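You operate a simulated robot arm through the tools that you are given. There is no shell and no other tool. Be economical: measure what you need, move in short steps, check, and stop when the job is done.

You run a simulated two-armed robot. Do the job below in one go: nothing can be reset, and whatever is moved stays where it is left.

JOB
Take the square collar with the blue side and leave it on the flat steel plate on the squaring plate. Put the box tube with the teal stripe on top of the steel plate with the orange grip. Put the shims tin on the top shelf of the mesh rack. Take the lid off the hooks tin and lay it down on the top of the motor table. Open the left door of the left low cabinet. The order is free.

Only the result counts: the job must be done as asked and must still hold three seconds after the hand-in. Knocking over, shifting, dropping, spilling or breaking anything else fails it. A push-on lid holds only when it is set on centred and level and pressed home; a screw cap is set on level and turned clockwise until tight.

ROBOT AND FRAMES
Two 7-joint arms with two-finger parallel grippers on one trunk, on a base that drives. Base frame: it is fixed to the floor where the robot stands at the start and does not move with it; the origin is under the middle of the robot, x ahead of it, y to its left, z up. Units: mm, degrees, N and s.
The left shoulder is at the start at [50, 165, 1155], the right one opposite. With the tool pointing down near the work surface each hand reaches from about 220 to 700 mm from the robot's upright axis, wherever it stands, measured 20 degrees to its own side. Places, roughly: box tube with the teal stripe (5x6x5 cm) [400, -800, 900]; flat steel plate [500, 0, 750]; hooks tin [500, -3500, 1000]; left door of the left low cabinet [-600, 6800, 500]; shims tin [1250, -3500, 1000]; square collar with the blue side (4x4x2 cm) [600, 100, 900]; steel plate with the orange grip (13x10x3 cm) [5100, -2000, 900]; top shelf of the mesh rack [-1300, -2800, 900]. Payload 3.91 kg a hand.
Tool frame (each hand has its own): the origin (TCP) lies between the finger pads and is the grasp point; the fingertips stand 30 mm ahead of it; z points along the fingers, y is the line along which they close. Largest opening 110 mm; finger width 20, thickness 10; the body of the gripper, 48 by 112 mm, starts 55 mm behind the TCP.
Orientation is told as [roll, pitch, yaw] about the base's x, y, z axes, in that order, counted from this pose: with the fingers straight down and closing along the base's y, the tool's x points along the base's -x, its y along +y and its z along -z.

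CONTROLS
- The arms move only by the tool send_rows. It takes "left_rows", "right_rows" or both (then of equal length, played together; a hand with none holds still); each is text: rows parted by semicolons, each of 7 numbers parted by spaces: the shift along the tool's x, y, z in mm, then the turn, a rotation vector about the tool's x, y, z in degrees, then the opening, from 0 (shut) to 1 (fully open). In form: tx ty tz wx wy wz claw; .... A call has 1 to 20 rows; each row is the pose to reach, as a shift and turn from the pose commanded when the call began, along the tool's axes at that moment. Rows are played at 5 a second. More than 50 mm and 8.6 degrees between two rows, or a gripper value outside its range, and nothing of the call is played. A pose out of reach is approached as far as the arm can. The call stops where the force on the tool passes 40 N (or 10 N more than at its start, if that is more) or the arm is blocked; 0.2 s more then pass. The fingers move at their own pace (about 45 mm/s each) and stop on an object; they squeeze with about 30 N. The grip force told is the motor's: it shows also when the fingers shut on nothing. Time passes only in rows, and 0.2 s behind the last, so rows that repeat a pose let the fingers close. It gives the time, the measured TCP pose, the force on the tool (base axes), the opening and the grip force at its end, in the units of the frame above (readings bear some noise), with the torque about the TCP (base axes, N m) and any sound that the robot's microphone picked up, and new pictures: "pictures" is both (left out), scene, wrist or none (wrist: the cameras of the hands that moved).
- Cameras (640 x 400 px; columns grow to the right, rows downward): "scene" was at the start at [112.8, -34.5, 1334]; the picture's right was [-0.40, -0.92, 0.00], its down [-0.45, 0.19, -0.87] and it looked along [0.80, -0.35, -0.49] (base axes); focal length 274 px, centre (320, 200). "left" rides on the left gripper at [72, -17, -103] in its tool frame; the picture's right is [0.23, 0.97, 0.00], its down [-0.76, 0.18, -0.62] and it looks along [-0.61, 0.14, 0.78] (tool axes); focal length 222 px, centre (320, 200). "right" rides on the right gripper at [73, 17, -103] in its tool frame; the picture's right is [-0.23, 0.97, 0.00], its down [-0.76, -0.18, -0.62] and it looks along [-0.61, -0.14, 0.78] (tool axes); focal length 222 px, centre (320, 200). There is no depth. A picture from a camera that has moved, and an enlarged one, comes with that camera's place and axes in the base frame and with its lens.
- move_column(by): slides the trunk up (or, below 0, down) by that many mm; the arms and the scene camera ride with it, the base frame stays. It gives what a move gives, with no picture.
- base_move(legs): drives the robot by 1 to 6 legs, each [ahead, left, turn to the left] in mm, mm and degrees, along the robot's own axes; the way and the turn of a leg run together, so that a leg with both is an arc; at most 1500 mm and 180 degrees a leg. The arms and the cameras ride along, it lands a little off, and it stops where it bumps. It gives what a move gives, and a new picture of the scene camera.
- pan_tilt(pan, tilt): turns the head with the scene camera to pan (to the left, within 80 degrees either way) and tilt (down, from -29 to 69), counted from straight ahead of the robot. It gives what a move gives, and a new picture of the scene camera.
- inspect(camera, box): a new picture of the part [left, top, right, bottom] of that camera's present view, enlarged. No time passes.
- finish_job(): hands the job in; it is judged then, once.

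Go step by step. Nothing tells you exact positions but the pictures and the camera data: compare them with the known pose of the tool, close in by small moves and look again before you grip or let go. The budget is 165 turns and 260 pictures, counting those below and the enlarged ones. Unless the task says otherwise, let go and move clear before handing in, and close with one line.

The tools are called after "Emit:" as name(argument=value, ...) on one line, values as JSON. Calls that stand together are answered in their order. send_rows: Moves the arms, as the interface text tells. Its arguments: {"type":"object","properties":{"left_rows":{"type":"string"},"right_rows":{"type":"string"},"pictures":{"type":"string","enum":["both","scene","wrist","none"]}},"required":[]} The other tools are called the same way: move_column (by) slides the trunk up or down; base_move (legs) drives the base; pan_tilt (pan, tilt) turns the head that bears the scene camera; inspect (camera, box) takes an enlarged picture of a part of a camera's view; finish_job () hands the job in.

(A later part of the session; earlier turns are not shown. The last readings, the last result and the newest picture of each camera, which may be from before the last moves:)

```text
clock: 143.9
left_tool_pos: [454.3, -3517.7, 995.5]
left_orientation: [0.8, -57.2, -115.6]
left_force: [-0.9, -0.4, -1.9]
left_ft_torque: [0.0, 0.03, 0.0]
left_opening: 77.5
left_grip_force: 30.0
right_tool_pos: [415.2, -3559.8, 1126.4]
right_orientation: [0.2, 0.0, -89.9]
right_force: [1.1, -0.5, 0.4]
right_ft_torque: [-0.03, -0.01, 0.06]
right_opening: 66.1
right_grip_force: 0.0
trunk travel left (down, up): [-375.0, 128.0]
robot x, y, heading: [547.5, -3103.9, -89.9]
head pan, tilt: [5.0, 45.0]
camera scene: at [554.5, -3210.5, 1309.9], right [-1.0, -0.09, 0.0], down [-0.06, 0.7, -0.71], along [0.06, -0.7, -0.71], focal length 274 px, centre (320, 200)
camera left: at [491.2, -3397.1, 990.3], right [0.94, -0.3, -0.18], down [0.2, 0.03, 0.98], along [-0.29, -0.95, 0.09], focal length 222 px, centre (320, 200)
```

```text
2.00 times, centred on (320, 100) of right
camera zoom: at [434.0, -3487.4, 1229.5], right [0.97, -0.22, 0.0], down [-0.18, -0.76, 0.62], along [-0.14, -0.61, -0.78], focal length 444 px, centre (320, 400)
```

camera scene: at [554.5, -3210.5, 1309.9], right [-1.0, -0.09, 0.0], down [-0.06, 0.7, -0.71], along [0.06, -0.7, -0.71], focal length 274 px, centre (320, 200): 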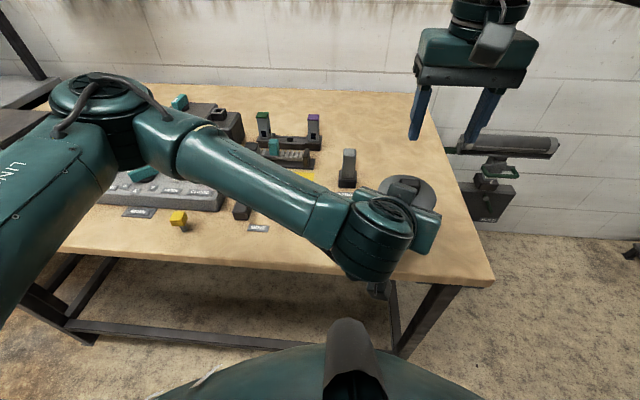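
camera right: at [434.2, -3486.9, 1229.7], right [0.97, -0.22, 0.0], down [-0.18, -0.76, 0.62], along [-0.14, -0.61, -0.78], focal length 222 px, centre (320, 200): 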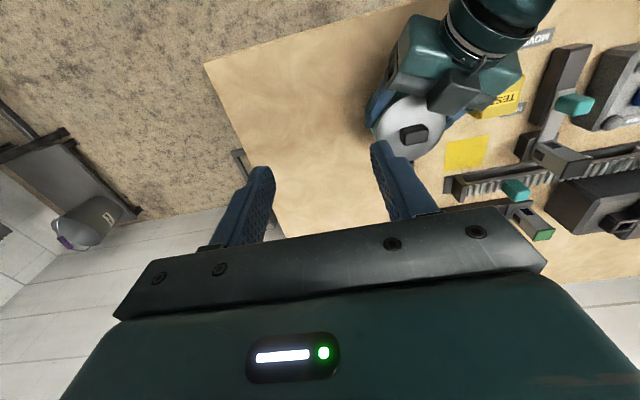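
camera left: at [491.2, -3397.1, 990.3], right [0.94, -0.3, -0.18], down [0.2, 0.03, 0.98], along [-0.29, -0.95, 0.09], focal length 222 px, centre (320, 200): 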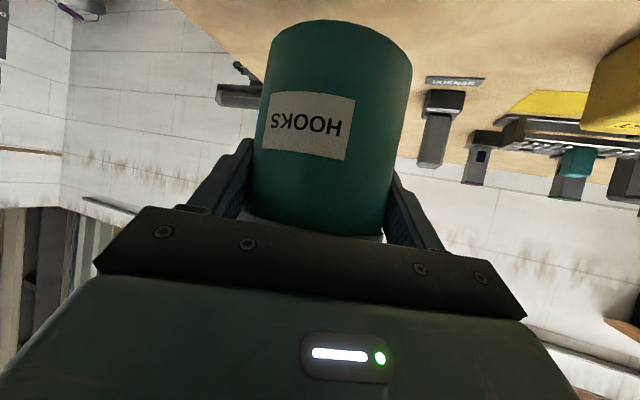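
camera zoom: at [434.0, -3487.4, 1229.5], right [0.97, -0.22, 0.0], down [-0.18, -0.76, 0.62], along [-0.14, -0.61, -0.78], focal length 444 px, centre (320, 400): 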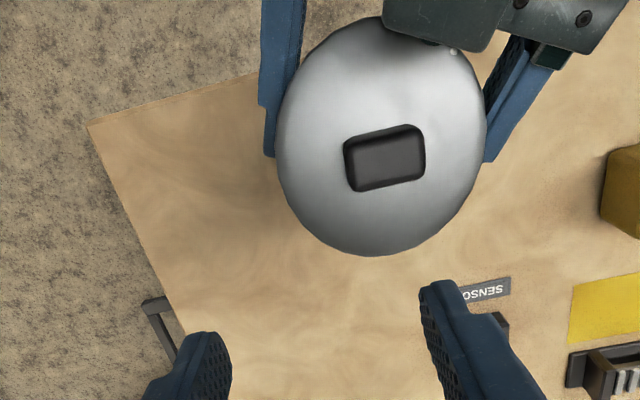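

The knob is now near [451,-3526, top 1040] within the right hand's reach. Checking geometry, the right hand clears the left by >15 mm; moving above it, then looking.

Emit:
send_rows(right_rows="17 17 0 0 0 0 0.6; 34 35 0 0 0 0 0.6; 34 35 20 0 0 0 0.6; 34 35 35 0 0 0 0.6; 34 35 35 0 0 0 0.6", pictures="both")

Emit:
inspect(camera="right", box=[200, 50, 440, 200])

Emit:
inspect(camera="scene", box=[300, 90, 540, 240])

```text
clock: 145.1
left_tool_pos: [453.9, -3518.3, 996.3]
left_orientation: [0.8, -57.2, -115.5]
left_force: [0.2, -0.7, -0.6]
left_ft_torque: [0.01, 0.01, -0.01]
left_opening: 77.6
left_grip_force: 30.3
right_tool_pos: [441.4, -3521.1, 1086.4]
right_orientation: [0.2, -0.2, -89.9]
right_force: [-0.1, -0.1, -1.2]
right_ft_torque: [0.01, -0.01, -0.01]
right_opening: 66.0
right_grip_force: 0.0
right hand out of reach, approached as far as the arm can: row 1, 2, 3, 4, 5
trunk travel left (down, up): [-375.0, 128.0]
robot x, y, heading: [547.2, -3102.6, -89.5]
head pan, tilt: [5.0, 45.0]
camera scene: at [554.3, -3210.3, 1310.0], right [-1.0, -0.09, 0.0], down [-0.06, 0.7, -0.71], along [0.06, -0.7, -0.71], focal length 274 px, centre (320, 200)
camera right: at [459.5, -3448.3, 1189.9], right [0.97, -0.23, 0.0], down [-0.18, -0.76, 0.62], along [-0.14, -0.61, -0.78], focal length 222 px, centre (320, 200)
```

scene: 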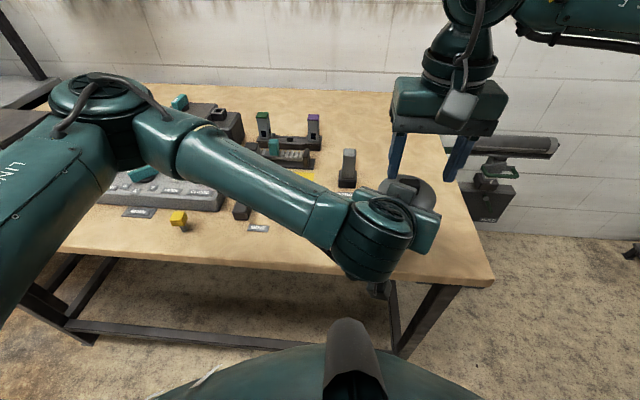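
right: 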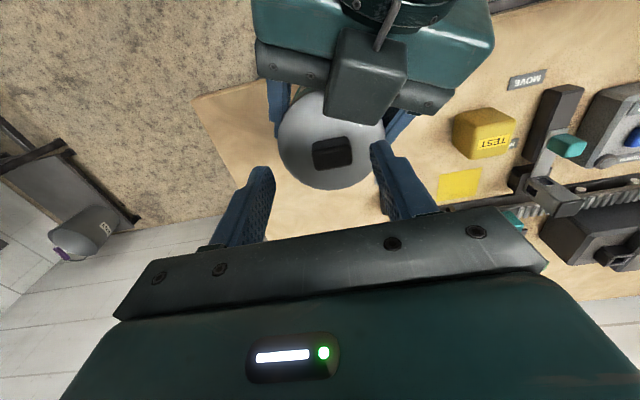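

```text
2.67 times, centred on (320, 125) of right
camera zoom: at [459.5, -3448.3, 1189.9], right [0.97, -0.23, 0.0], down [-0.18, -0.76, 0.62], along [-0.14, -0.61, -0.78], focal length 592 px, centre (320, 400)
```

zoom: 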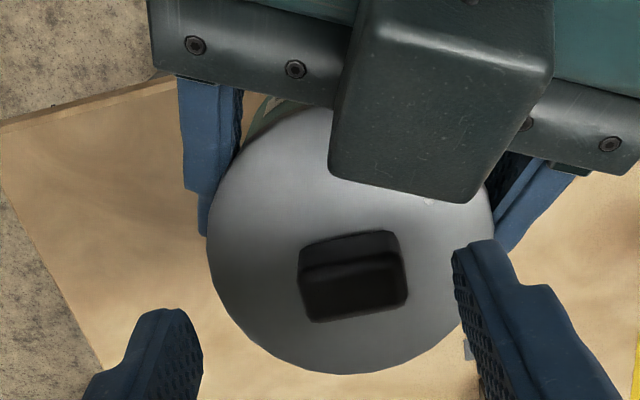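

```text
2.67 times, centred on (420, 165) of scene
camera zoom: at [554.3, -3210.3, 1310.0], right [-1.0, -0.09, 0.0], down [-0.06, 0.7, -0.71], along [0.06, -0.7, -0.71], focal length 732 px, centre (53, 293)
```

zoom: 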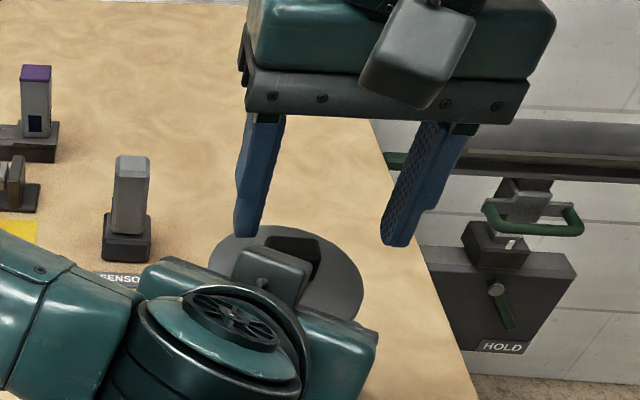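

Right hand is again at its cross-reach edge, so I'll move the tin 25 mm further right with the left hand, align, and look.

Emit:
send_rows(left_rows="0 -9 0 0 0 0 0.65; -1 -18 1 0 0 0 0.65; -1 -27 1.5 0 0 0 0.65; -1 -27 1.5 0 0 0 0.65", right_rows="0 0 0 0 0 0 0.6; 2 -7 0 0 0 0 0.6; 4 -15 0 0 0 0 0.6; 4 -15 0 0 0 0 0.6", pictures="none")

Emit:
inspect(camera="right", box=[200, 50, 440, 200])

```text
clock: 146.1
left_tool_pos: [429.1, -3510.4, 996.8]
left_orientation: [0.9, -57.2, -115.7]
left_force: [0.3, -0.3, -1.2]
left_ft_torque: [0.01, -0.02, 0.03]
left_opening: 77.4
left_grip_force: 30.3
right_tool_pos: [428.1, -3516.4, 1084.9]
right_orientation: [0.1, -0.1, -90.0]
right_force: [-0.9, 0.1, 0.2]
right_ft_torque: [-0.01, 0.01, 0.03]
right_opening: 66.0
right_grip_force: 0.0
trunk travel left (down, up): [-375.0, 128.0]
robot x, y, heading: [548.8, -3102.0, -89.7]
head pan, tilt: [5.0, 45.0]
```

```text
2.67 times, centred on (320, 125) of right
camera zoom: at [445.8, -3444.6, 1188.1], right [0.97, -0.22, 0.0], down [-0.18, -0.76, 0.62], along [-0.14, -0.61, -0.78], focal length 592 px, centre (320, 400)
```

zoom: 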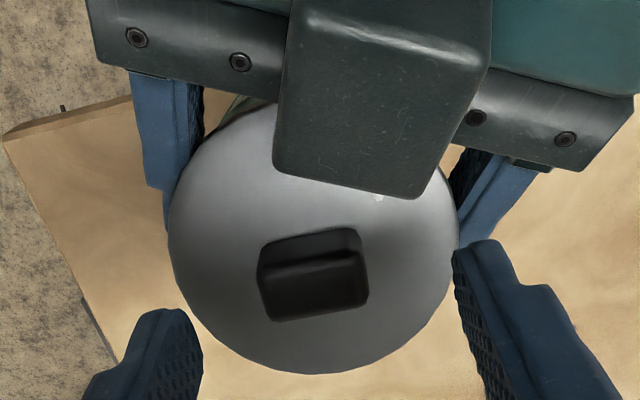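

Aligned within 3 mm. Lower and close on the knob.

Emit:
send_rows(right_rows="-3 0 10 0 0 0 0.6; -3 0 20 0 0 0 0.6; -3 0 29 0 0 0 0.6; -3 0 29 0 0 0 0.1; -3 0 29 0 0 0 0.1; -3 0 29 0 0 0 0.1; -3 0 29 0 0 0 0.1", pictures="none")

Emit:
inspect(camera="right", box=[200, 50, 440, 200])

Emit:
inspect(camera="scene", box=[300, 90, 540, 240])

```text
clock: 147.7
left_tool_pos: [431.9, -3511.7, 994.7]
left_orientation: [1.1, -57.0, -115.6]
left_force: [26.2, 5.6, -6.1]
left_ft_torque: [-0.1, 0.68, 0.43]
left_opening: 77.4
left_grip_force: 29.5
right_tool_pos: [428.7, -3520.9, 1054.2]
right_orientation: [-0.3, -0.2, -90.0]
right_force: [-26.8, -5.0, 4.3]
right_ft_torque: [-0.17, 0.85, -0.18]
right_opening: 29.3
right_grip_force: 30.0
trunk travel left (down, up): [-375.0, 128.0]
robot x, y, heading: [541.0, -3101.1, -89.7]
head pan, tilt: [5.0, 45.0]
heard: snap
```

```text
2.67 times, centred on (320, 125) of right
camera zoom: at [447.6, -3449.0, 1158.8], right [0.97, -0.23, 0.0], down [-0.18, -0.76, 0.63], along [-0.15, -0.61, -0.78], focal length 592 px, centre (320, 400)
```

zoom: 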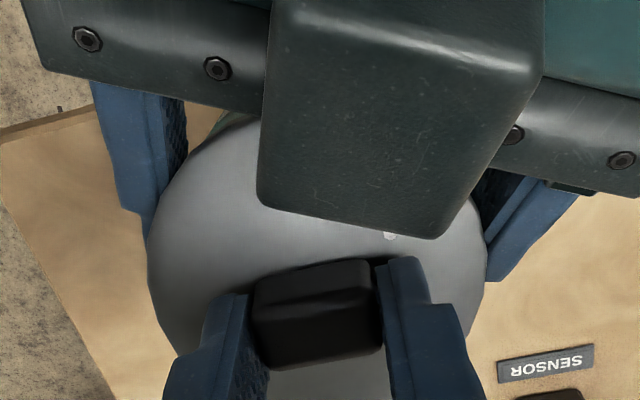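

```text
2.67 times, centred on (420, 165) of scene
camera zoom: at [554.3, -3210.5, 1309.9], right [-1.0, -0.09, 0.0], down [-0.06, 0.7, -0.71], along [0.06, -0.7, -0.71], focal length 732 px, centre (53, 293)
```

zoom: 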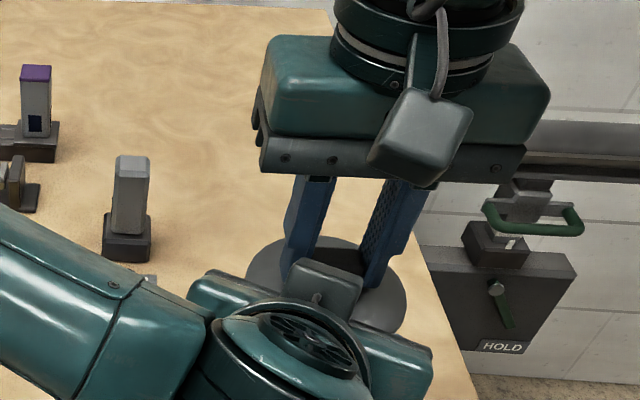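

Knob gripped and a snap was heard, so the lid has likely sprung loose. Lifting the right hand straight up.

Emit:
send_rows(right_rows="0 0 -8 0 0 0 0.1; 0 0 -16 0 0 0 0.1; 0 0 -30 0 0 0 0.1; 0 0 -50 0 0 0 0.1; 0 0 -70 0 0 0 0.1; 0 0 -70 0 0 0 0.1", pictures="both")

```text
clock: 149.1
left_tool_pos: [430.3, -3510.4, 994.8]
left_orientation: [0.9, -57.2, -115.6]
left_force: [0.2, -0.2, -1.1]
left_ft_torque: [-0.02, 0.0, -0.02]
left_opening: 77.4
left_grip_force: 29.9
right_tool_pos: [429.8, -3520.6, 1127.6]
right_orientation: [0.2, 0.0, -89.8]
right_force: [-0.3, 0.0, -0.5]
right_ft_torque: [0.02, -0.03, -0.01]
right_opening: 29.6
right_grip_force: 29.9
trunk travel left (down, up): [-375.0, 128.0]
robot x, y, heading: [549.3, -3103.6, -89.6]
head pan, tilt: [5.0, 45.0]
camera scene: at [554.2, -3210.6, 1309.9], right [-1.0, -0.09, 0.0], down [-0.06, 0.7, -0.71], along [0.06, -0.7, -0.71], focal length 274 px, centre (320, 200)
camera right: at [447.5, -3447.8, 1231.2], right [0.97, -0.22, 0.0], down [-0.18, -0.76, 0.62], along [-0.14, -0.61, -0.78], focal length 222 px, centre (320, 200)
```

scene: 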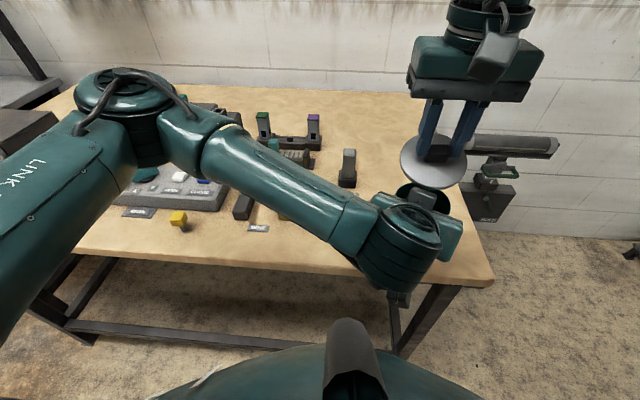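
right: 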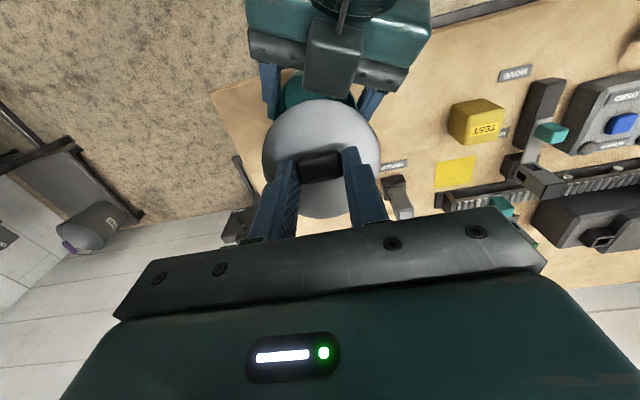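

Lid is off. I'll raise the lid clear, then return the tin to its place and lower it to just above the table.

Emit:
send_rows(right_rows="0 0 -30 0 0 0 0.1; 0 0 -60 0 0 0 0.1; 0 -40 -60 0 0 0 0.1; 0 -70 -60 0 0 0 0.1; 0 -70 -60 0 0 0 0.1; 0 -70 -60 0 0 0 0.1; 0 -70 -60 0 0 0 0.1; 0 -70 -60 0 0 0 0.1; 0 -70 -60 0 0 0 0.1; 0 -70 -60 0 0 0 0.1; 0 -70 -60 0 0 0 0.1", left_rows="0 0 0 0 0 0 0.65; 0 0 0 0 0 0 0.65; 0 0 0 0 0 0 0.65; -5 31 8 0 0 0 0.65; -11 63 16 0 0 0 0.65; -16 95 25 0 0 0 0.65; -21 126 33 0 0 0 0.65; -3 126 45 0 0 0 0.65; 14 126 56 0 0 0 0.65; 28 126 64.5 0 0 0 0.65; 28 126 64.5 0 0 0 0.65", pictures="both")

Emit:
inspect(camera="scene", box=[240, 110, 480, 260])

```text
clock: 151.5
left_tool_pos: [528.3, -3602.6, 938.3]
left_orientation: [0.8, -57.3, -115.5]
left_force: [0.0, 0.1, -1.2]
left_ft_torque: [0.01, -0.01, -0.04]
left_opening: 77.4
left_grip_force: 30.1
right_tool_pos: [357.7, -3524.1, 1187.3]
right_orientation: [0.1, -0.1, -89.9]
right_force: [0.5, 0.7, -0.2]
right_ft_torque: [0.01, 0.02, 0.01]
right_opening: 29.0
right_grip_force: 30.2
right hand out of reach, approached as far as the arm can: row 2
trunk travel left (down, up): [-375.0, 128.0]
robot x, y, heading: [546.2, -3099.0, -89.5]
head pan, tilt: [5.0, 45.0]
camera scene: at [554.3, -3210.5, 1309.9], right [-1.0, -0.09, 0.0], down [-0.06, 0.7, -0.71], along [0.06, -0.7, -0.71], focal length 274 px, centre (320, 200)
camera right: at [376.7, -3451.5, 1291.4], right [0.97, -0.22, 0.0], down [-0.18, -0.76, 0.62], along [-0.14, -0.61, -0.78], focal length 222 px, centre (320, 200)
camera left: at [565.7, -3482.2, 933.3], right [0.94, -0.3, -0.18], down [0.2, 0.03, 0.98], along [-0.29, -0.95, 0.09], focal length 222 px, centre (320, 200)
```

scene: 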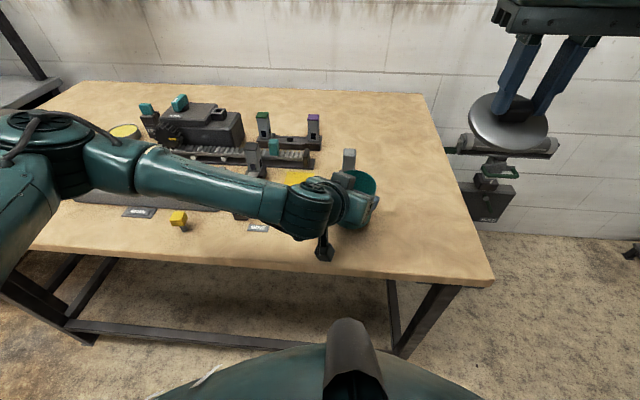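
right: 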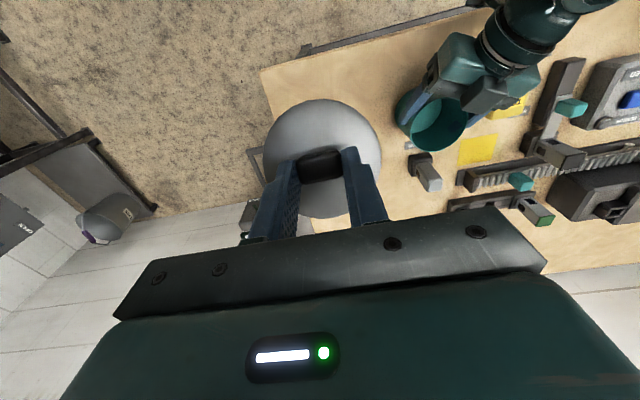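
left: 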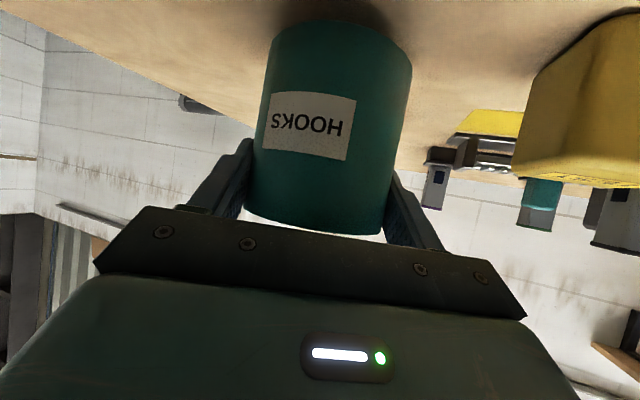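

```text
2.67 times, centred on (360, 185) of scene
camera zoom: at [554.3, -3210.5, 1309.9], right [-1.0, -0.09, 0.0], down [-0.06, 0.7, -0.71], along [0.06, -0.7, -0.71], focal length 732 px, centre (213, 240)
```

zoom: 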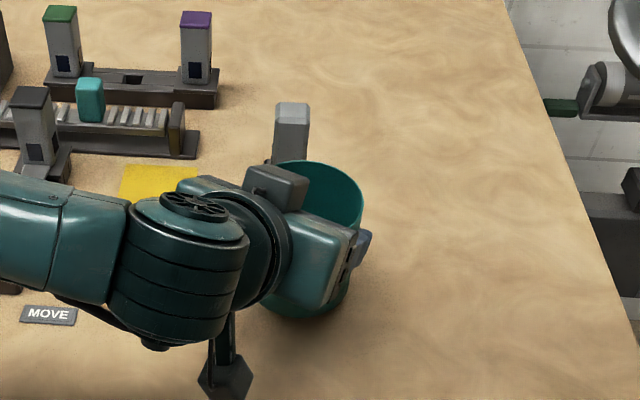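

Tin is ~11 mm above the table. Lowering gently till contact.

Emit:
send_rows(left_rows="5 0 3.3 0 0 0 0.65; 7.6 0 4.9 0 0 0 0.65; 9 0 5.7 0 0 0 0.65; 9 0 5.7 0 0 0 0.65", pictures="none")

Emit:
inspect(camera="left", box=[200, 0, 440, 150])

```text
clock: 152.5
left_tool_pos: [527.1, -3601.1, 928.1]
left_orientation: [0.8, -57.3, -115.6]
left_force: [-0.1, -0.5, -0.6]
left_ft_torque: [0.0, 0.01, -0.02]
left_opening: 77.2
left_grip_force: 30.4
right_tool_pos: [358.7, -3524.0, 1186.9]
right_orientation: [0.0, -0.1, -89.8]
right_force: [-0.5, -0.4, 0.0]
right_ft_torque: [0.0, 0.03, -0.03]
right_opening: 28.9
right_grip_force: 29.8
trunk travel left (down, up): [-375.0, 128.0]
robot x, y, heading: [548.2, -3105.4, -89.7]
head pan, tilt: [5.0, 45.0]
```

```text
2.67 times, centred on (320, 75) of left
camera zoom: at [564.0, -3480.6, 922.2], right [0.94, -0.3, -0.18], down [0.2, 0.03, 0.98], along [-0.29, -0.95, 0.09], focal length 592 px, centre (320, 533)
```

zoom: 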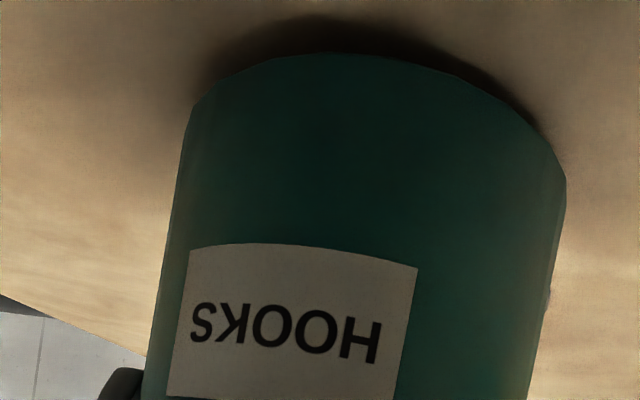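

Emit:
send_rows(left_rows="0.85 0 0.55 0 0 0 0.65; 1.7 0 1.1 0 0 0 0.65; 2.5 0 1.6 0 0 0 0.65; 2.5 0 1.6 0 0 0 0.65", pictures="none")

```text
clock: 153.5
left_tool_pos: [525.9, -3602.3, 925.1]
left_orientation: [0.8, -57.3, -115.7]
left_force: [-0.3, 0.3, -1.0]
left_ft_torque: [0.03, -0.01, 0.01]
left_opening: 77.3
left_grip_force: 29.9
right_tool_pos: [357.5, -3523.9, 1187.9]
right_orientation: [0.1, -0.1, -90.0]
right_force: [-0.4, -0.6, -0.6]
right_ft_torque: [0.01, -0.03, -0.01]
right_opening: 28.6
right_grip_force: 30.1
trunk travel left (down, up): [-375.0, 128.0]
robot x, y, heading: [546.6, -3104.6, -89.9]
head pan, tilt: [5.0, 45.0]
```

Emit:
send_rows(left_rows="0.85 0 0.55 0 0 0 0.65; 1.7 0 1.1 0 0 0 0.65; 2.5 0 1.6 0 0 0 0.65; 3.3 0 2.2 0 0 0 0.65; 3.3 0 2.2 0 0 0 0.65", pictures="none")

Emit:
inspect(camera="left", box=[200, 0, 440, 150])

```text
clock: 154.7
left_tool_pos: [526.9, -3600.9, 924.0]
left_orientation: [0.8, -57.4, -115.6]
left_force: [2.5, -1.7, 9.5]
left_ft_torque: [0.16, -0.15, -0.07]
left_opening: 77.4
left_grip_force: 30.2
right_tool_pos: [359.5, -3522.7, 1187.4]
right_orientation: [0.0, -0.1, -89.9]
right_force: [0.3, -0.5, -0.3]
right_ft_torque: [-0.02, -0.01, -0.01]
right_opening: 28.6
right_grip_force: 29.5
trunk travel left (down, up): [-375.0, 128.0]
robot x, y, heading: [545.4, -3103.2, -89.9]
head pan, tilt: [5.0, 45.0]
```

```text
2.67 times, centred on (320, 75) of left
camera zoom: at [564.3, -3480.3, 916.8], right [0.94, -0.3, -0.18], down [0.2, 0.04, 0.98], along [-0.29, -0.95, 0.09], focal length 592 px, centre (320, 533)
```

zoom: 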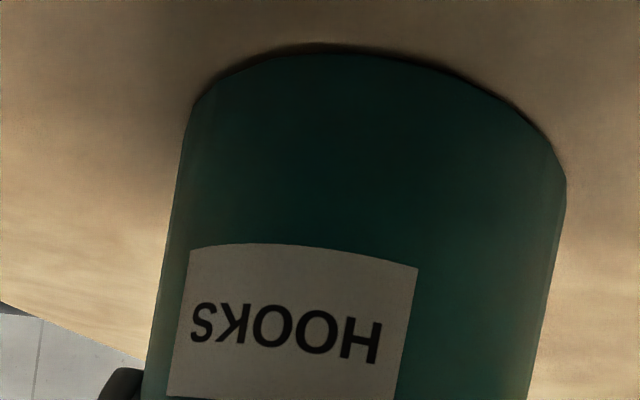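

Tin stands on the table. Opening the left hand and backing straight out along its axis.

Emit:
send_rows(left_rows="-0.5 0 0 0 0 0 0.75; -0.5 0 0 0 0 0 1; -0.5 0 0 0 0 0 1; -0.5 0 -10 0 0 0 1; -0.5 0 -50 0 0 0 1; -0.5 0 -95 0 0 0 1; -0.5 0 -140 0 0 0 1; -0.5 0 -180 0 0 0 1", pictures="both")

```text
clock: 156.5
left_tool_pos: [579.4, -3478.6, 1018.9]
left_orientation: [0.9, -57.2, -115.7]
left_force: [-0.1, -0.1, 0.2]
left_ft_torque: [0.02, -0.02, 0.0]
left_opening: 110.2
left_grip_force: 0.1
left hand out of reach, approached as far as the arm can: row 8
right_tool_pos: [358.3, -3524.7, 1187.6]
right_orientation: [0.1, -0.1, -89.9]
right_force: [-0.2, 0.0, 0.3]
right_ft_torque: [0.01, 0.0, 0.01]
right_opening: 28.8
right_grip_force: 30.0
trunk travel left (down, up): [-375.0, 128.0]
robot x, y, heading: [549.3, -3101.5, -90.0]
head pan, tilt: [5.0, 45.0]
camera scene: at [553.8, -3210.6, 1309.9], right [-1.0, -0.09, 0.0], down [-0.06, 0.7, -0.71], along [0.06, -0.7, -0.71], focal length 274 px, centre (320, 200)
camera left: at [616.7, -3358.7, 1012.7], right [0.94, -0.3, -0.18], down [0.2, 0.03, 0.98], along [-0.29, -0.95, 0.09], focal length 222 px, centre (320, 200)
```

scene: 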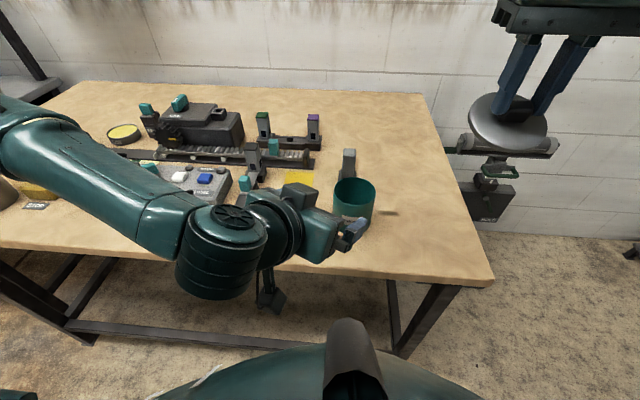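
left: 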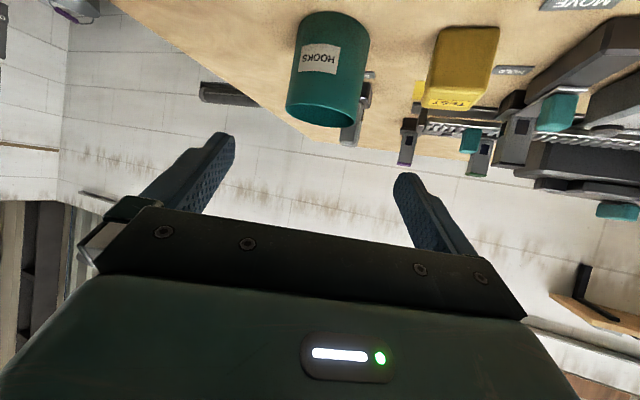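

The open tin stands. Levelling the left hand while the right lowers the lid toward [370,-3553] on the free table corner.

Emit:
send_rows(left_rows="0 0 0 0 8.2 0 1; 0 0 0 0 16.4 0 1; 0 0 0 0 24.6 0 1; 0 0 0 0 32.8 0 1; 0 0 0 0 41 0 1; 0 0 0 0 49.2 0 1; 0 0 0 0 57.2 0 1; 0 0 0 0 57.2 0 1", right_rows="-10 3 35 0 0 0 0.1; -20 6 70 0 0 0 0.1; -28 10 110 0 0 0 0.1; -28 10 150 0 0 0 0.1; -28 10 185 0 0 0 0.1; -28 10 215 0 0 0 0.1; -28 10 240 0 0 0 0.1; -28 10 240 0 0 0 0.1", pictures="both")

Emit:
inspect(camera="scene", box=[300, 110, 540, 260])

```text
clock: 158.3
left_tool_pos: [580.5, -3475.5, 1016.9]
left_orientation: [0.4, -0.1, -115.0]
left_force: [0.0, -0.4, -0.5]
left_ft_torque: [0.02, 0.01, 0.0]
left_opening: 110.0
left_grip_force: 0.1
right_tool_pos: [367.2, -3548.0, 949.1]
right_orientation: [0.1, -0.1, -89.9]
right_force: [-0.8, 0.1, -1.2]
right_ft_torque: [0.0, 0.02, 0.0]
right_opening: 28.8
right_grip_force: 30.2
trunk travel left (down, up): [-375.0, 128.0]
robot x, y, heading: [545.8, -3102.3, -89.7]
head pan, tilt: [5.0, 45.0]
camera scene: at [554.5, -3210.2, 1310.0], right [-1.0, -0.09, 0.0], down [-0.06, 0.7, -0.71], along [0.06, -0.7, -0.71], focal length 274 px, centre (320, 200)
camera right: at [385.0, -3475.9, 1051.6], right [0.97, -0.22, 0.0], down [-0.18, -0.76, 0.62], along [-0.14, -0.61, -0.78], focal length 222 px, centre (320, 200)
camera left: at [594.5, -3403.7, 1120.0], right [0.98, -0.21, 0.01], down [-0.16, -0.76, 0.62], along [-0.12, -0.61, -0.78], focal length 222 px, centre (320, 200)
```

scene: 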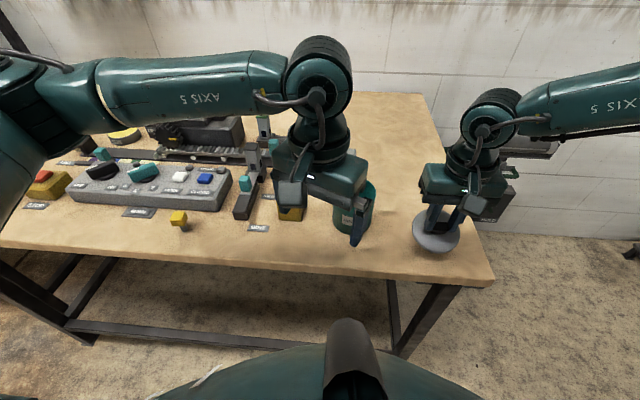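
right: 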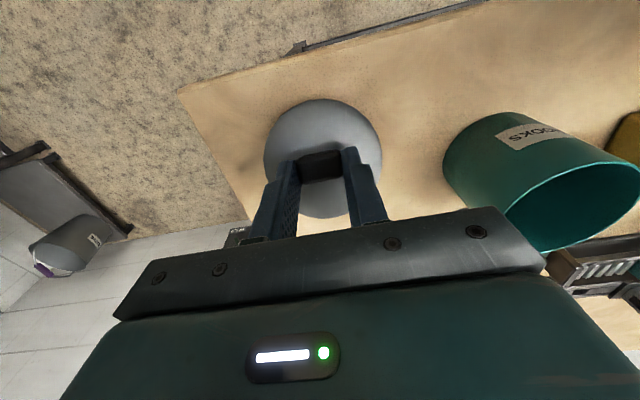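
left: 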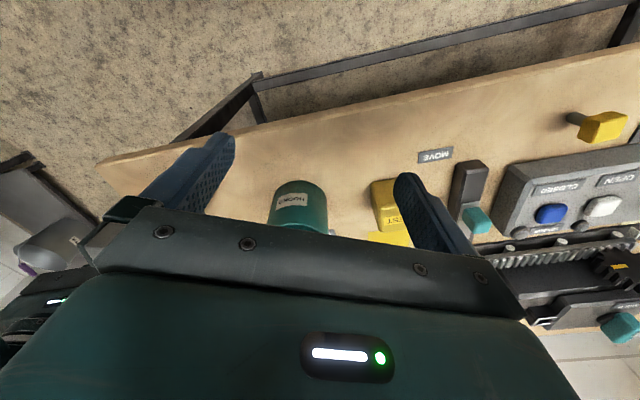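

```text
2.67 times, centred on (420, 185) of scene
camera zoom: at [554.5, -3210.2, 1310.0], right [-1.0, -0.09, 0.0], down [-0.06, 0.7, -0.71], along [0.06, -0.7, -0.71], focal length 732 px, centre (53, 240)
```

zoom: 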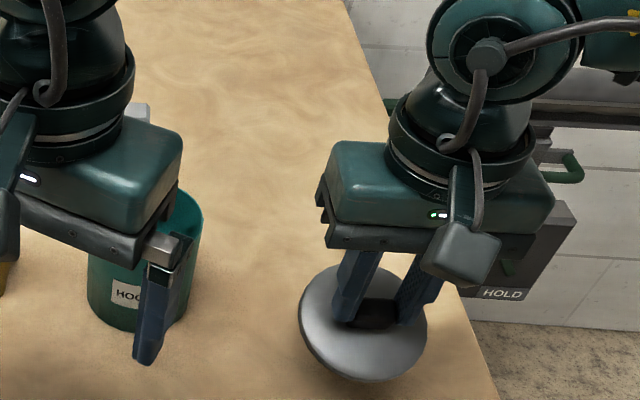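

Emit:
send_rows(right_rows="0 0 15 0 0 0 0.1; 0 0 27 0 0 0 0.1; 0 0 30 0 0 0 0.1; 0 0 33 0 0 0 0.1; 0 0 33 0 0 0 0.1", pictures="none")

Emit:
inspect(camera="right", box=[200, 50, 440, 200])

Emit:
inspect(camera="scene", box=[360, 160, 520, 260])

```text
clock: 159.5
left_tool_pos: [581.0, -3477.0, 1017.3]
left_orientation: [0.4, -0.1, -114.9]
left_force: [0.5, -0.2, -0.7]
left_ft_torque: [0.0, -0.01, -0.01]
left_opening: 110.3
left_grip_force: 0.0
right_tool_pos: [369.2, -3549.2, 912.9]
right_orientation: [0.1, -0.1, -89.9]
right_force: [0.3, -0.4, 0.1]
right_ft_torque: [0.01, -0.01, -0.01]
right_opening: 28.9
right_grip_force: 30.1
trunk travel left (down, up): [-375.0, 128.0]
robot x, y, heading: [546.2, -3102.7, -89.8]
head pan, tilt: [5.0, 45.0]
```

```text
2.67 times, centred on (320, 125) of right
camera zoom: at [387.0, -3476.1, 1016.7], right [0.97, -0.22, 0.0], down [-0.18, -0.76, 0.62], along [-0.14, -0.61, -0.78], focal length 592 px, centre (320, 400)
```

zoom: 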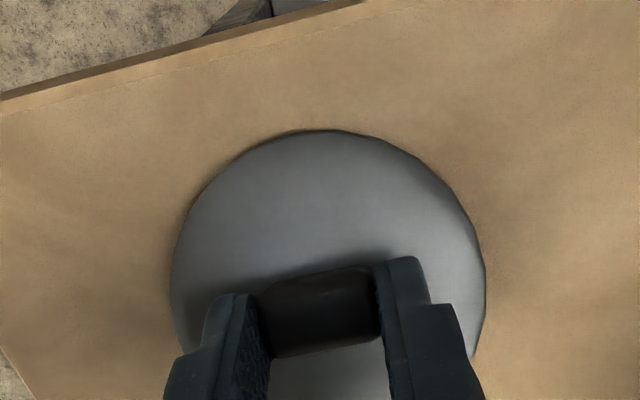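

```text
4.00 times, centred on (440, 210) of scene
camera zoom: at [554.3, -3210.4, 1309.9], right [-1.0, -0.09, 0.0], down [-0.06, 0.7, -0.71], along [0.06, -0.7, -0.71], focal length 1098 px, centre (-160, 160)
```

zoom: 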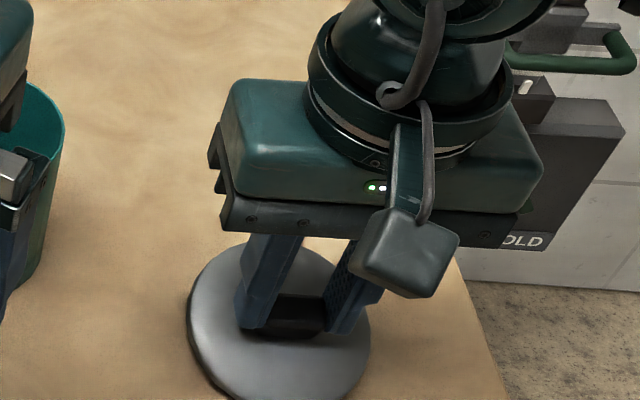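

Emit:
send_rows(right_rows="0 0 1 0 0 0 0.1; 0 0 2 0 0 0 0.1; 0 0 3 0 0 0 0.1; 0 0 3 0 0 0 0.1", pictures="none")

```text
clock: 160.5
left_tool_pos: [580.2, -3476.3, 1017.3]
left_orientation: [0.6, -0.2, -114.9]
left_force: [-0.4, 0.0, -0.2]
left_ft_torque: [0.03, 0.02, -0.01]
left_opening: 109.9
left_grip_force: 0.1
right_tool_pos: [369.1, -3550.0, 911.2]
right_orientation: [0.1, -0.3, -89.9]
right_force: [-1.7, 0.4, 13.9]
right_ft_torque: [0.51, 0.06, 0.03]
right_opening: 28.9
right_grip_force: 29.8
trunk travel left (down, up): [-375.0, 128.0]
robot x, y, heading: [550.0, -3101.7, -89.8]
head pan, tilt: [5.0, 45.0]
```

Lid rests on the table (14 N). Releasing, lifting and retracting both hands to travel positions.

Emit:
send_rows(right_rows="0 0 -1 0 0 0 0.3; 0 0 -1 0 0 0 0.5; 0 0 -1 0 0 0 0.5; 0 0 -40 0 0 0 0.5; 0 0 -85 0 0 0 0.6; 0 0 -130 0 0 0 0.8; 0 0 -175 0 0 0 1; 0 0 -220 0 0 0 1; 30 0 -250 0 0 0 1; 70 0 -250 0 0 0 1; 110 -10 -250 0 0 0 1; 150 -20 -250 0 0 0 1; 180 -40 -250 0 0 0 1", left_rows="0 0 -40 0 0 0 1; 0 0 -80 0 0 0 1; 0 0 -120 0 0 0 1; 0 0 -150 0 0 -4 1; 0 25 -150 0 0 -8 1; 0 50 -150 0 0 -12 1; 0 75 -150 0 0 -16 1; 0 100 -150 0 0 -20 1; 0 125 -150 0 0 -24 1; 0 150 -150 0 0 -25 1; 10 180 -150 0 0 -25 1; 20 210 -150 0 0 -25 1; 20 230 -150 0 0 -25 1", pictures="scene")

Emit:
inspect(camera="scene", box=[300, 110, 540, 260])

```text
clock: 163.3
left_tool_pos: [796.2, -3553.8, 1167.0]
left_orientation: [0.5, -0.2, -89.9]
left_force: [0.1, 0.4, -0.5]
left_ft_torque: [0.0, 0.0, -0.01]
left_opening: 109.9
left_grip_force: 0.1
right_tool_pos: [327.8, -3368.6, 1157.7]
right_orientation: [0.1, -0.2, -90.0]
right_force: [-0.6, -0.5, -0.6]
right_ft_torque: [0.0, -0.03, 0.01]
right_opening: 109.9
right_grip_force: 0.1
trunk travel left (down, up): [-375.0, 128.0]
robot x, y, heading: [550.2, -3102.9, -89.6]
head pan, tilt: [5.0, 45.0]
camera scene: at [553.8, -3210.0, 1310.0], right [-1.0, -0.09, 0.0], down [-0.06, 0.7, -0.71], along [0.06, -0.7, -0.71], focal length 274 px, centre (320, 200)
```

scene: 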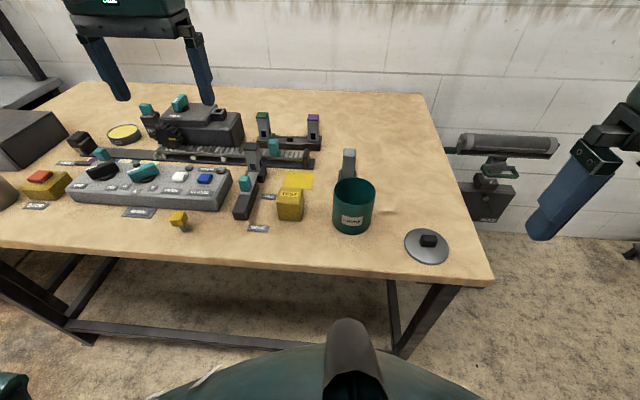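

```text
2.67 times, centred on (420, 185) of scene
camera zoom: at [553.8, -3210.0, 1310.0], right [-1.0, -0.09, 0.0], down [-0.06, 0.7, -0.71], along [0.06, -0.7, -0.71], focal length 732 px, centre (53, 240)
```

zoom: 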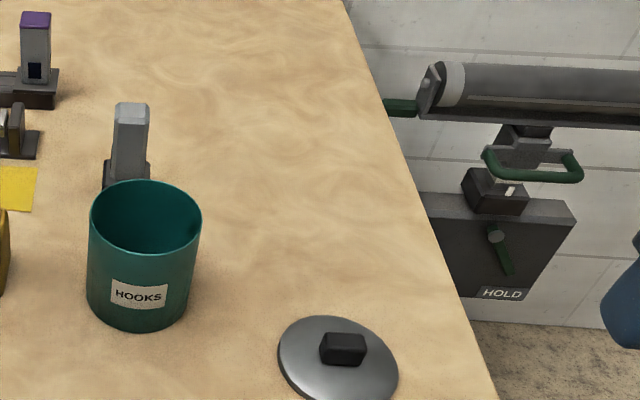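

Lid lies flat, tin stands. Next the shims tin: driving 650 mm left along the bench.

Emit:
base_move(legs=[[0, 650, -0.3]])

Emit:
pan_tilt(pan=15, tilt=45)

Emit:
inspect(camera="left", box=[0, 0, 640, 400])

```text
clock: 166.9
left_tool_pos: [1451.0, -3548.7, 1167.4]
left_orientation: [0.3, -0.3, -89.7]
left_force: [-0.5, 0.4, -0.7]
left_ft_torque: [0.0, 0.0, 0.0]
left_opening: 109.6
left_grip_force: 0.1
right_tool_pos: [982.0, -3366.4, 1157.8]
right_orientation: [0.0, -0.2, -89.7]
right_force: [-0.2, -1.0, 0.9]
right_ft_torque: [0.02, 0.01, -0.01]
right_opening: 110.1
right_grip_force: 0.0
trunk travel left (down, up): [-375.0, 128.0]
robot x, y, heading: [1199.4, -3095.1, -89.8]
head pan, tilt: [5.0, 45.0]
camera scene: at [1207.1, -3206.1, 1309.9], right [-1.0, -0.1, 0.0], down [-0.07, 0.7, -0.71], along [0.07, -0.7, -0.71], focal length 274 px, centre (320, 200)
```

scene: 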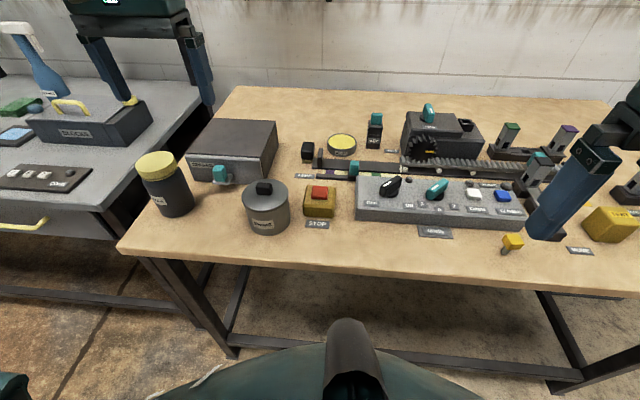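

```text
clock: 167.6
left_tool_pos: [1451.2, -3549.0, 1167.9]
left_orientation: [0.3, -0.3, -89.7]
left_force: [0.0, 0.5, 0.9]
left_ft_torque: [0.0, -0.01, 0.02]
left_opening: 110.0
left_grip_force: 0.0
right_tool_pos: [983.4, -3367.1, 1158.4]
right_orientation: [0.1, -0.2, -89.6]
right_force: [-0.5, -0.6, -0.4]
right_ft_torque: [0.03, 0.02, -0.03]
right_opening: 109.9
right_grip_force: 0.0
trunk travel left (down, up): [-375.0, 128.0]
robot x, y, heading: [1197.7, -3098.0, -89.4]
head pan, tilt: [15.0, 45.0]
camera scene: at [1220.6, -3203.6, 1309.9], right [-0.96, -0.27, 0.0], down [-0.19, 0.68, -0.71], along [0.19, -0.68, -0.71], focal length 274 px, centre (320, 200)
```

scene: 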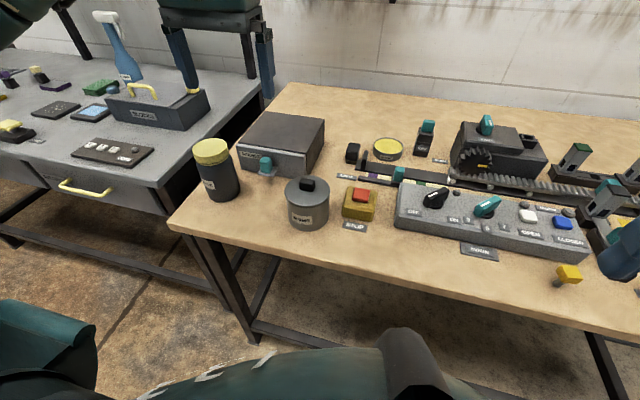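

```text
1.00 times, centred on (320, 200) of left (not enlarged: the box is as wide or as high as the picture)
camera zoom: at [1431.8, -3476.6, 1270.0], right [0.97, 0.23, 0.0], down [0.18, -0.76, 0.63], along [0.15, -0.61, -0.78], focal length 222 px, centre (320, 200)
```

zoom: 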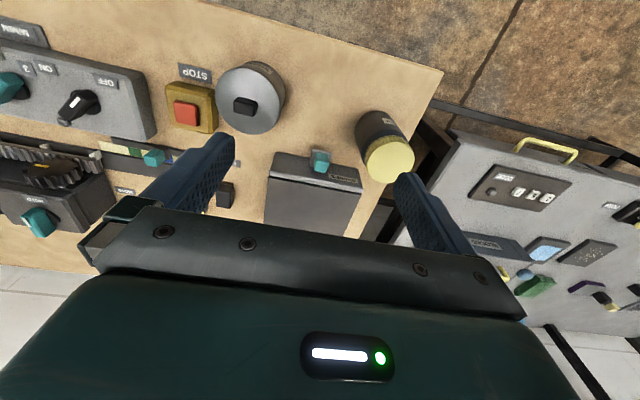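

Shims tin at about [1353,-3575], with the STOP box close on its right. I'll use the same slanted body grip from front-left (yaw -45) to stay clear of STOP.

Emit:
send_rows(left_rows="11 -2 15 0 0 7.5 1; 22 -4 35 0 0 15 1; 33 -6 55 0 0 22.5 1; 44 -8 80 0 0 30 1; 55 -10 105 0 0 37.5 1; 64 -10 127 0 0 45 1; 64 -10 127 0 0 45 1", pictures="none")

Emit:
send_rows(left_rows="0 0 0 0 -8.2 0 1; 0 0 0 0 -16.4 0 1; 0 0 0 0 -24.6 0 1; 0 0 0 0 -32.8 0 1; 0 0 0 0 -41 0 1; 0 0 0 0 -49.2 0 1; 0 0 0 0 -57 0 1; 0 0 0 0 -57 0 1", pictures="both")

```text
clock: 169.2
left_tool_pos: [1439.7, -3484.6, 1041.5]
left_orientation: [0.5, 0.0, -134.8]
left_force: [0.2, -0.3, 0.5]
left_ft_torque: [0.01, 0.01, -0.01]
left_opening: 110.1
left_grip_force: 0.1
right_tool_pos: [982.0, -3366.8, 1158.8]
right_orientation: [0.2, -0.1, -89.6]
right_force: [0.3, -0.7, 0.3]
right_ft_torque: [0.0, -0.06, 0.01]
right_opening: 109.9
right_grip_force: 0.1
trunk travel left (down, up): [-375.0, 128.0]
robot x, y, heading: [1198.1, -3095.8, -89.5]
head pan, tilt: [15.0, 45.0]
```

```text
clock: 171.0
left_tool_pos: [1420.2, -3493.2, 1051.4]
left_orientation: [-0.4, -55.1, -133.4]
left_force: [0.1, -1.5, 0.0]
left_ft_torque: [-0.01, -0.03, 0.0]
left_opening: 110.0
left_grip_force: 0.1
left hand out of reach, approached as far as the arm can: row 5, 6, 7, 8
right_tool_pos: [982.6, -3365.9, 1159.1]
right_orientation: [0.1, -0.1, -89.6]
right_force: [0.0, -0.7, 0.1]
right_ft_torque: [-0.02, 0.0, 0.0]
right_opening: 109.9
right_grip_force: 0.0
trunk travel left (down, up): [-375.0, 128.0]
robot x, y, heading: [1200.6, -3101.6, -89.6]
head pan, tilt: [15.0, 45.0]
camera scene: at [1220.4, -3203.8, 1309.9], right [-0.96, -0.27, 0.0], down [-0.19, 0.68, -0.71], along [0.19, -0.68, -0.71], focal length 274 px, centre (320, 200)
camera left: at [1494.3, -3390.0, 1051.5], right [0.79, -0.58, -0.19], down [0.18, -0.07, 0.98], along [-0.58, -0.81, 0.05], focal length 222 px, centre (320, 200)
```

scene: 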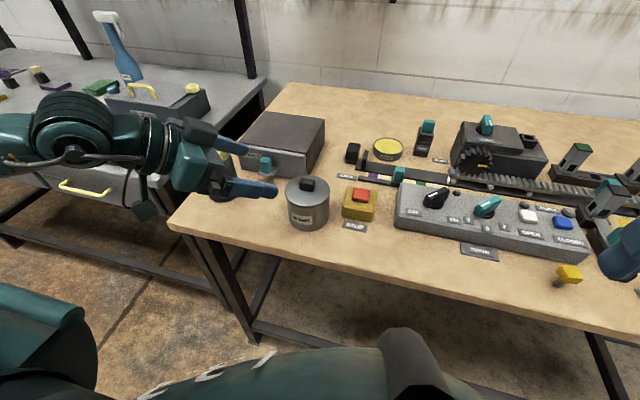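
left: 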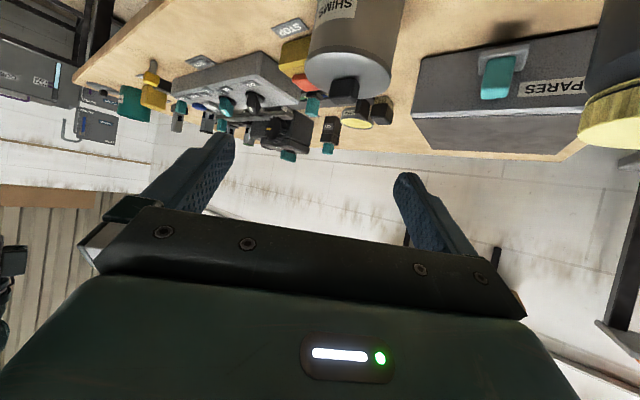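

Too cramped for the arm there. I'll raise the hand a bit, then shift the base 140 mm left so the tin is more in front.

Emit:
send_rows(left_rows="-20 0 -15 0 0 0 1; -41 0 -29 0 0 0 1; -41 0 -29 0 0 0 1", pictures="none")

Emit:
base_move(legs=[[0, 140, 0]])

```text
clock: 171.8
left_tool_pos: [1413.3, -3487.4, 1100.8]
left_orientation: [0.8, -56.8, -135.2]
left_force: [0.5, 0.3, 0.7]
left_ft_torque: [0.01, -0.01, 0.02]
left_opening: 110.1
left_grip_force: 0.0
left hand out of reach, approached as far as the arm can: row 1, 2, 3
right_tool_pos: [983.8, -3366.7, 1158.4]
right_orientation: [0.1, 0.0, -89.6]
right_force: [0.8, 0.4, -0.6]
right_ft_torque: [0.02, 0.0, -0.02]
right_opening: 110.0
right_grip_force: 0.0
trunk travel left (down, up): [-375.0, 128.0]
robot x, y, heading: [1198.0, -3098.6, -89.6]
head pan, tilt: [15.0, 45.0]
```

```text
clock: 173.2
left_tool_pos: [1555.4, -3489.0, 1100.2]
left_orientation: [0.9, -57.0, -135.5]
left_force: [0.5, 0.8, -0.6]
left_ft_torque: [0.03, -0.02, 0.01]
left_opening: 109.8
left_grip_force: 0.0
right_tool_pos: [1123.1, -3365.6, 1159.6]
right_orientation: [0.0, -0.1, -90.0]
right_force: [0.6, 1.1, -0.6]
right_ft_torque: [-0.03, 0.03, -0.01]
right_opening: 110.0
right_grip_force: 0.0
trunk travel left (down, up): [-375.0, 128.0]
robot x, y, heading: [1340.1, -3094.3, -89.6]
head pan, tilt: [15.0, 45.0]
camera scene: at [1363.6, -3202.9, 1309.9], right [-0.97, -0.26, 0.0], down [-0.19, 0.68, -0.71], along [0.18, -0.68, -0.71], focal length 274 px, centre (320, 200)
```

scene: 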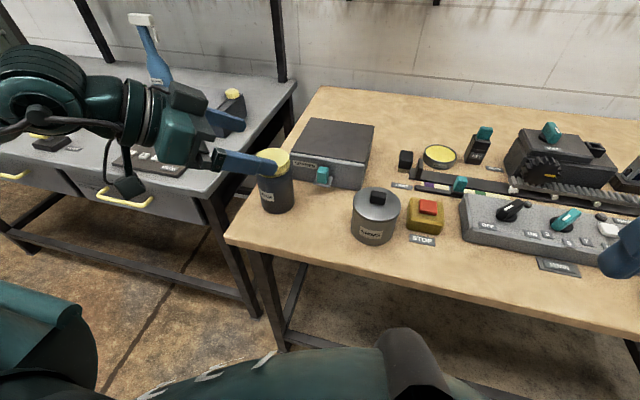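

Now move to the pre-grasp point in front-left of the tin.

Emit:
send_rows(left_rows="-14 -27 21 0 0 0 1; -28 -54 43 0 0 0 1; -42 -81 65 0 0 0 1; -2 -81 91 0 0 0 1; 38 -81 117 0 0 0 1; 38 -81 117 0 0 0 1", pictures="both")

```text
clock: 174.6
left_tool_pos: [1444.6, -3485.9, 1004.5]
left_orientation: [0.9, -57.0, -135.6]
left_force: [0.5, -0.2, 0.2]
left_ft_torque: [0.01, 0.0, 0.01]
left_opening: 110.1
left_grip_force: 0.1
right_tool_pos: [1123.7, -3364.1, 1157.3]
right_orientation: [0.2, -0.1, -89.9]
right_force: [0.1, 0.0, -0.4]
right_ft_torque: [-0.01, 0.03, 0.04]
right_opening: 109.8
right_grip_force: 0.1
trunk travel left (down, up): [-375.0, 128.0]
robot x, y, heading: [1341.3, -3097.4, -89.6]
head pan, tilt: [15.0, 45.0]
camera scene: at [1362.7, -3202.9, 1309.9], right [-0.97, -0.26, 0.0], down [-0.18, 0.68, -0.71], along [0.18, -0.68, -0.71], focal length 274 px, centre (320, 200)
camera left: at [1520.3, -3384.9, 999.9], right [0.78, -0.6, -0.18], down [0.2, -0.04, 0.98], along [-0.6, -0.8, 0.08], focal length 222 px, centre (320, 200)
```

scene: 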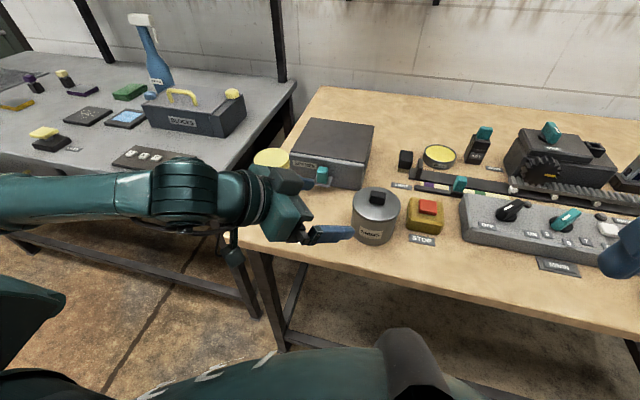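
left: 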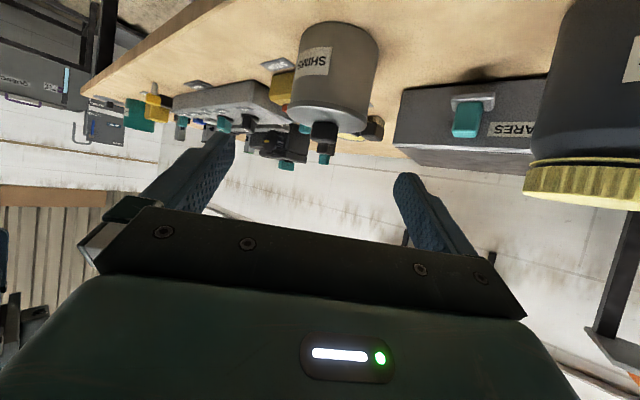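

Emit:
inspect(camera="left", box=[240, 0, 400, 100])

Emit:
inspect(camera="left", box=[240, 80, 400, 180])

```text
4.00 times, centred on (320, 50) of left
camera zoom: at [1520.3, -3384.9, 999.9], right [0.78, -0.6, -0.18], down [0.2, -0.04, 0.98], along [-0.6, -0.8, 0.08], focal length 888 px, centre (320, 800)
```

zoom: 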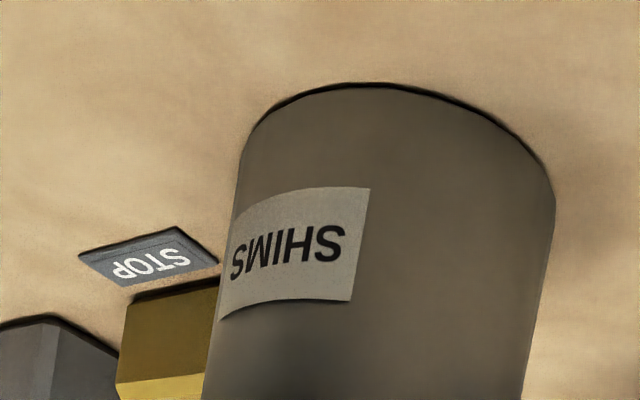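

```text
4.00 times, centred on (320, 130) of left
camera zoom: at [1520.3, -3384.9, 999.9], right [0.78, -0.6, -0.18], down [0.2, -0.04, 0.98], along [-0.6, -0.8, 0.08], focal length 888 px, centre (320, 480)
```

zoom: 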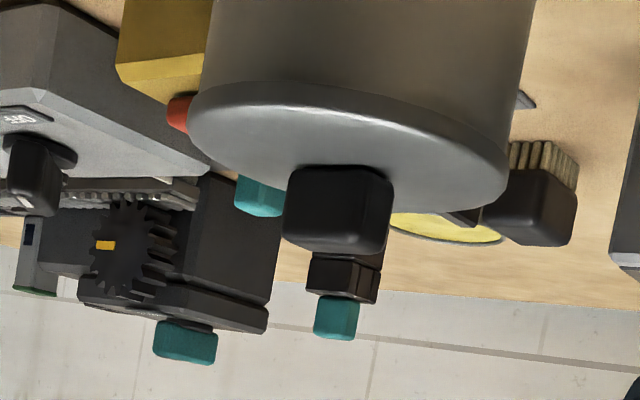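

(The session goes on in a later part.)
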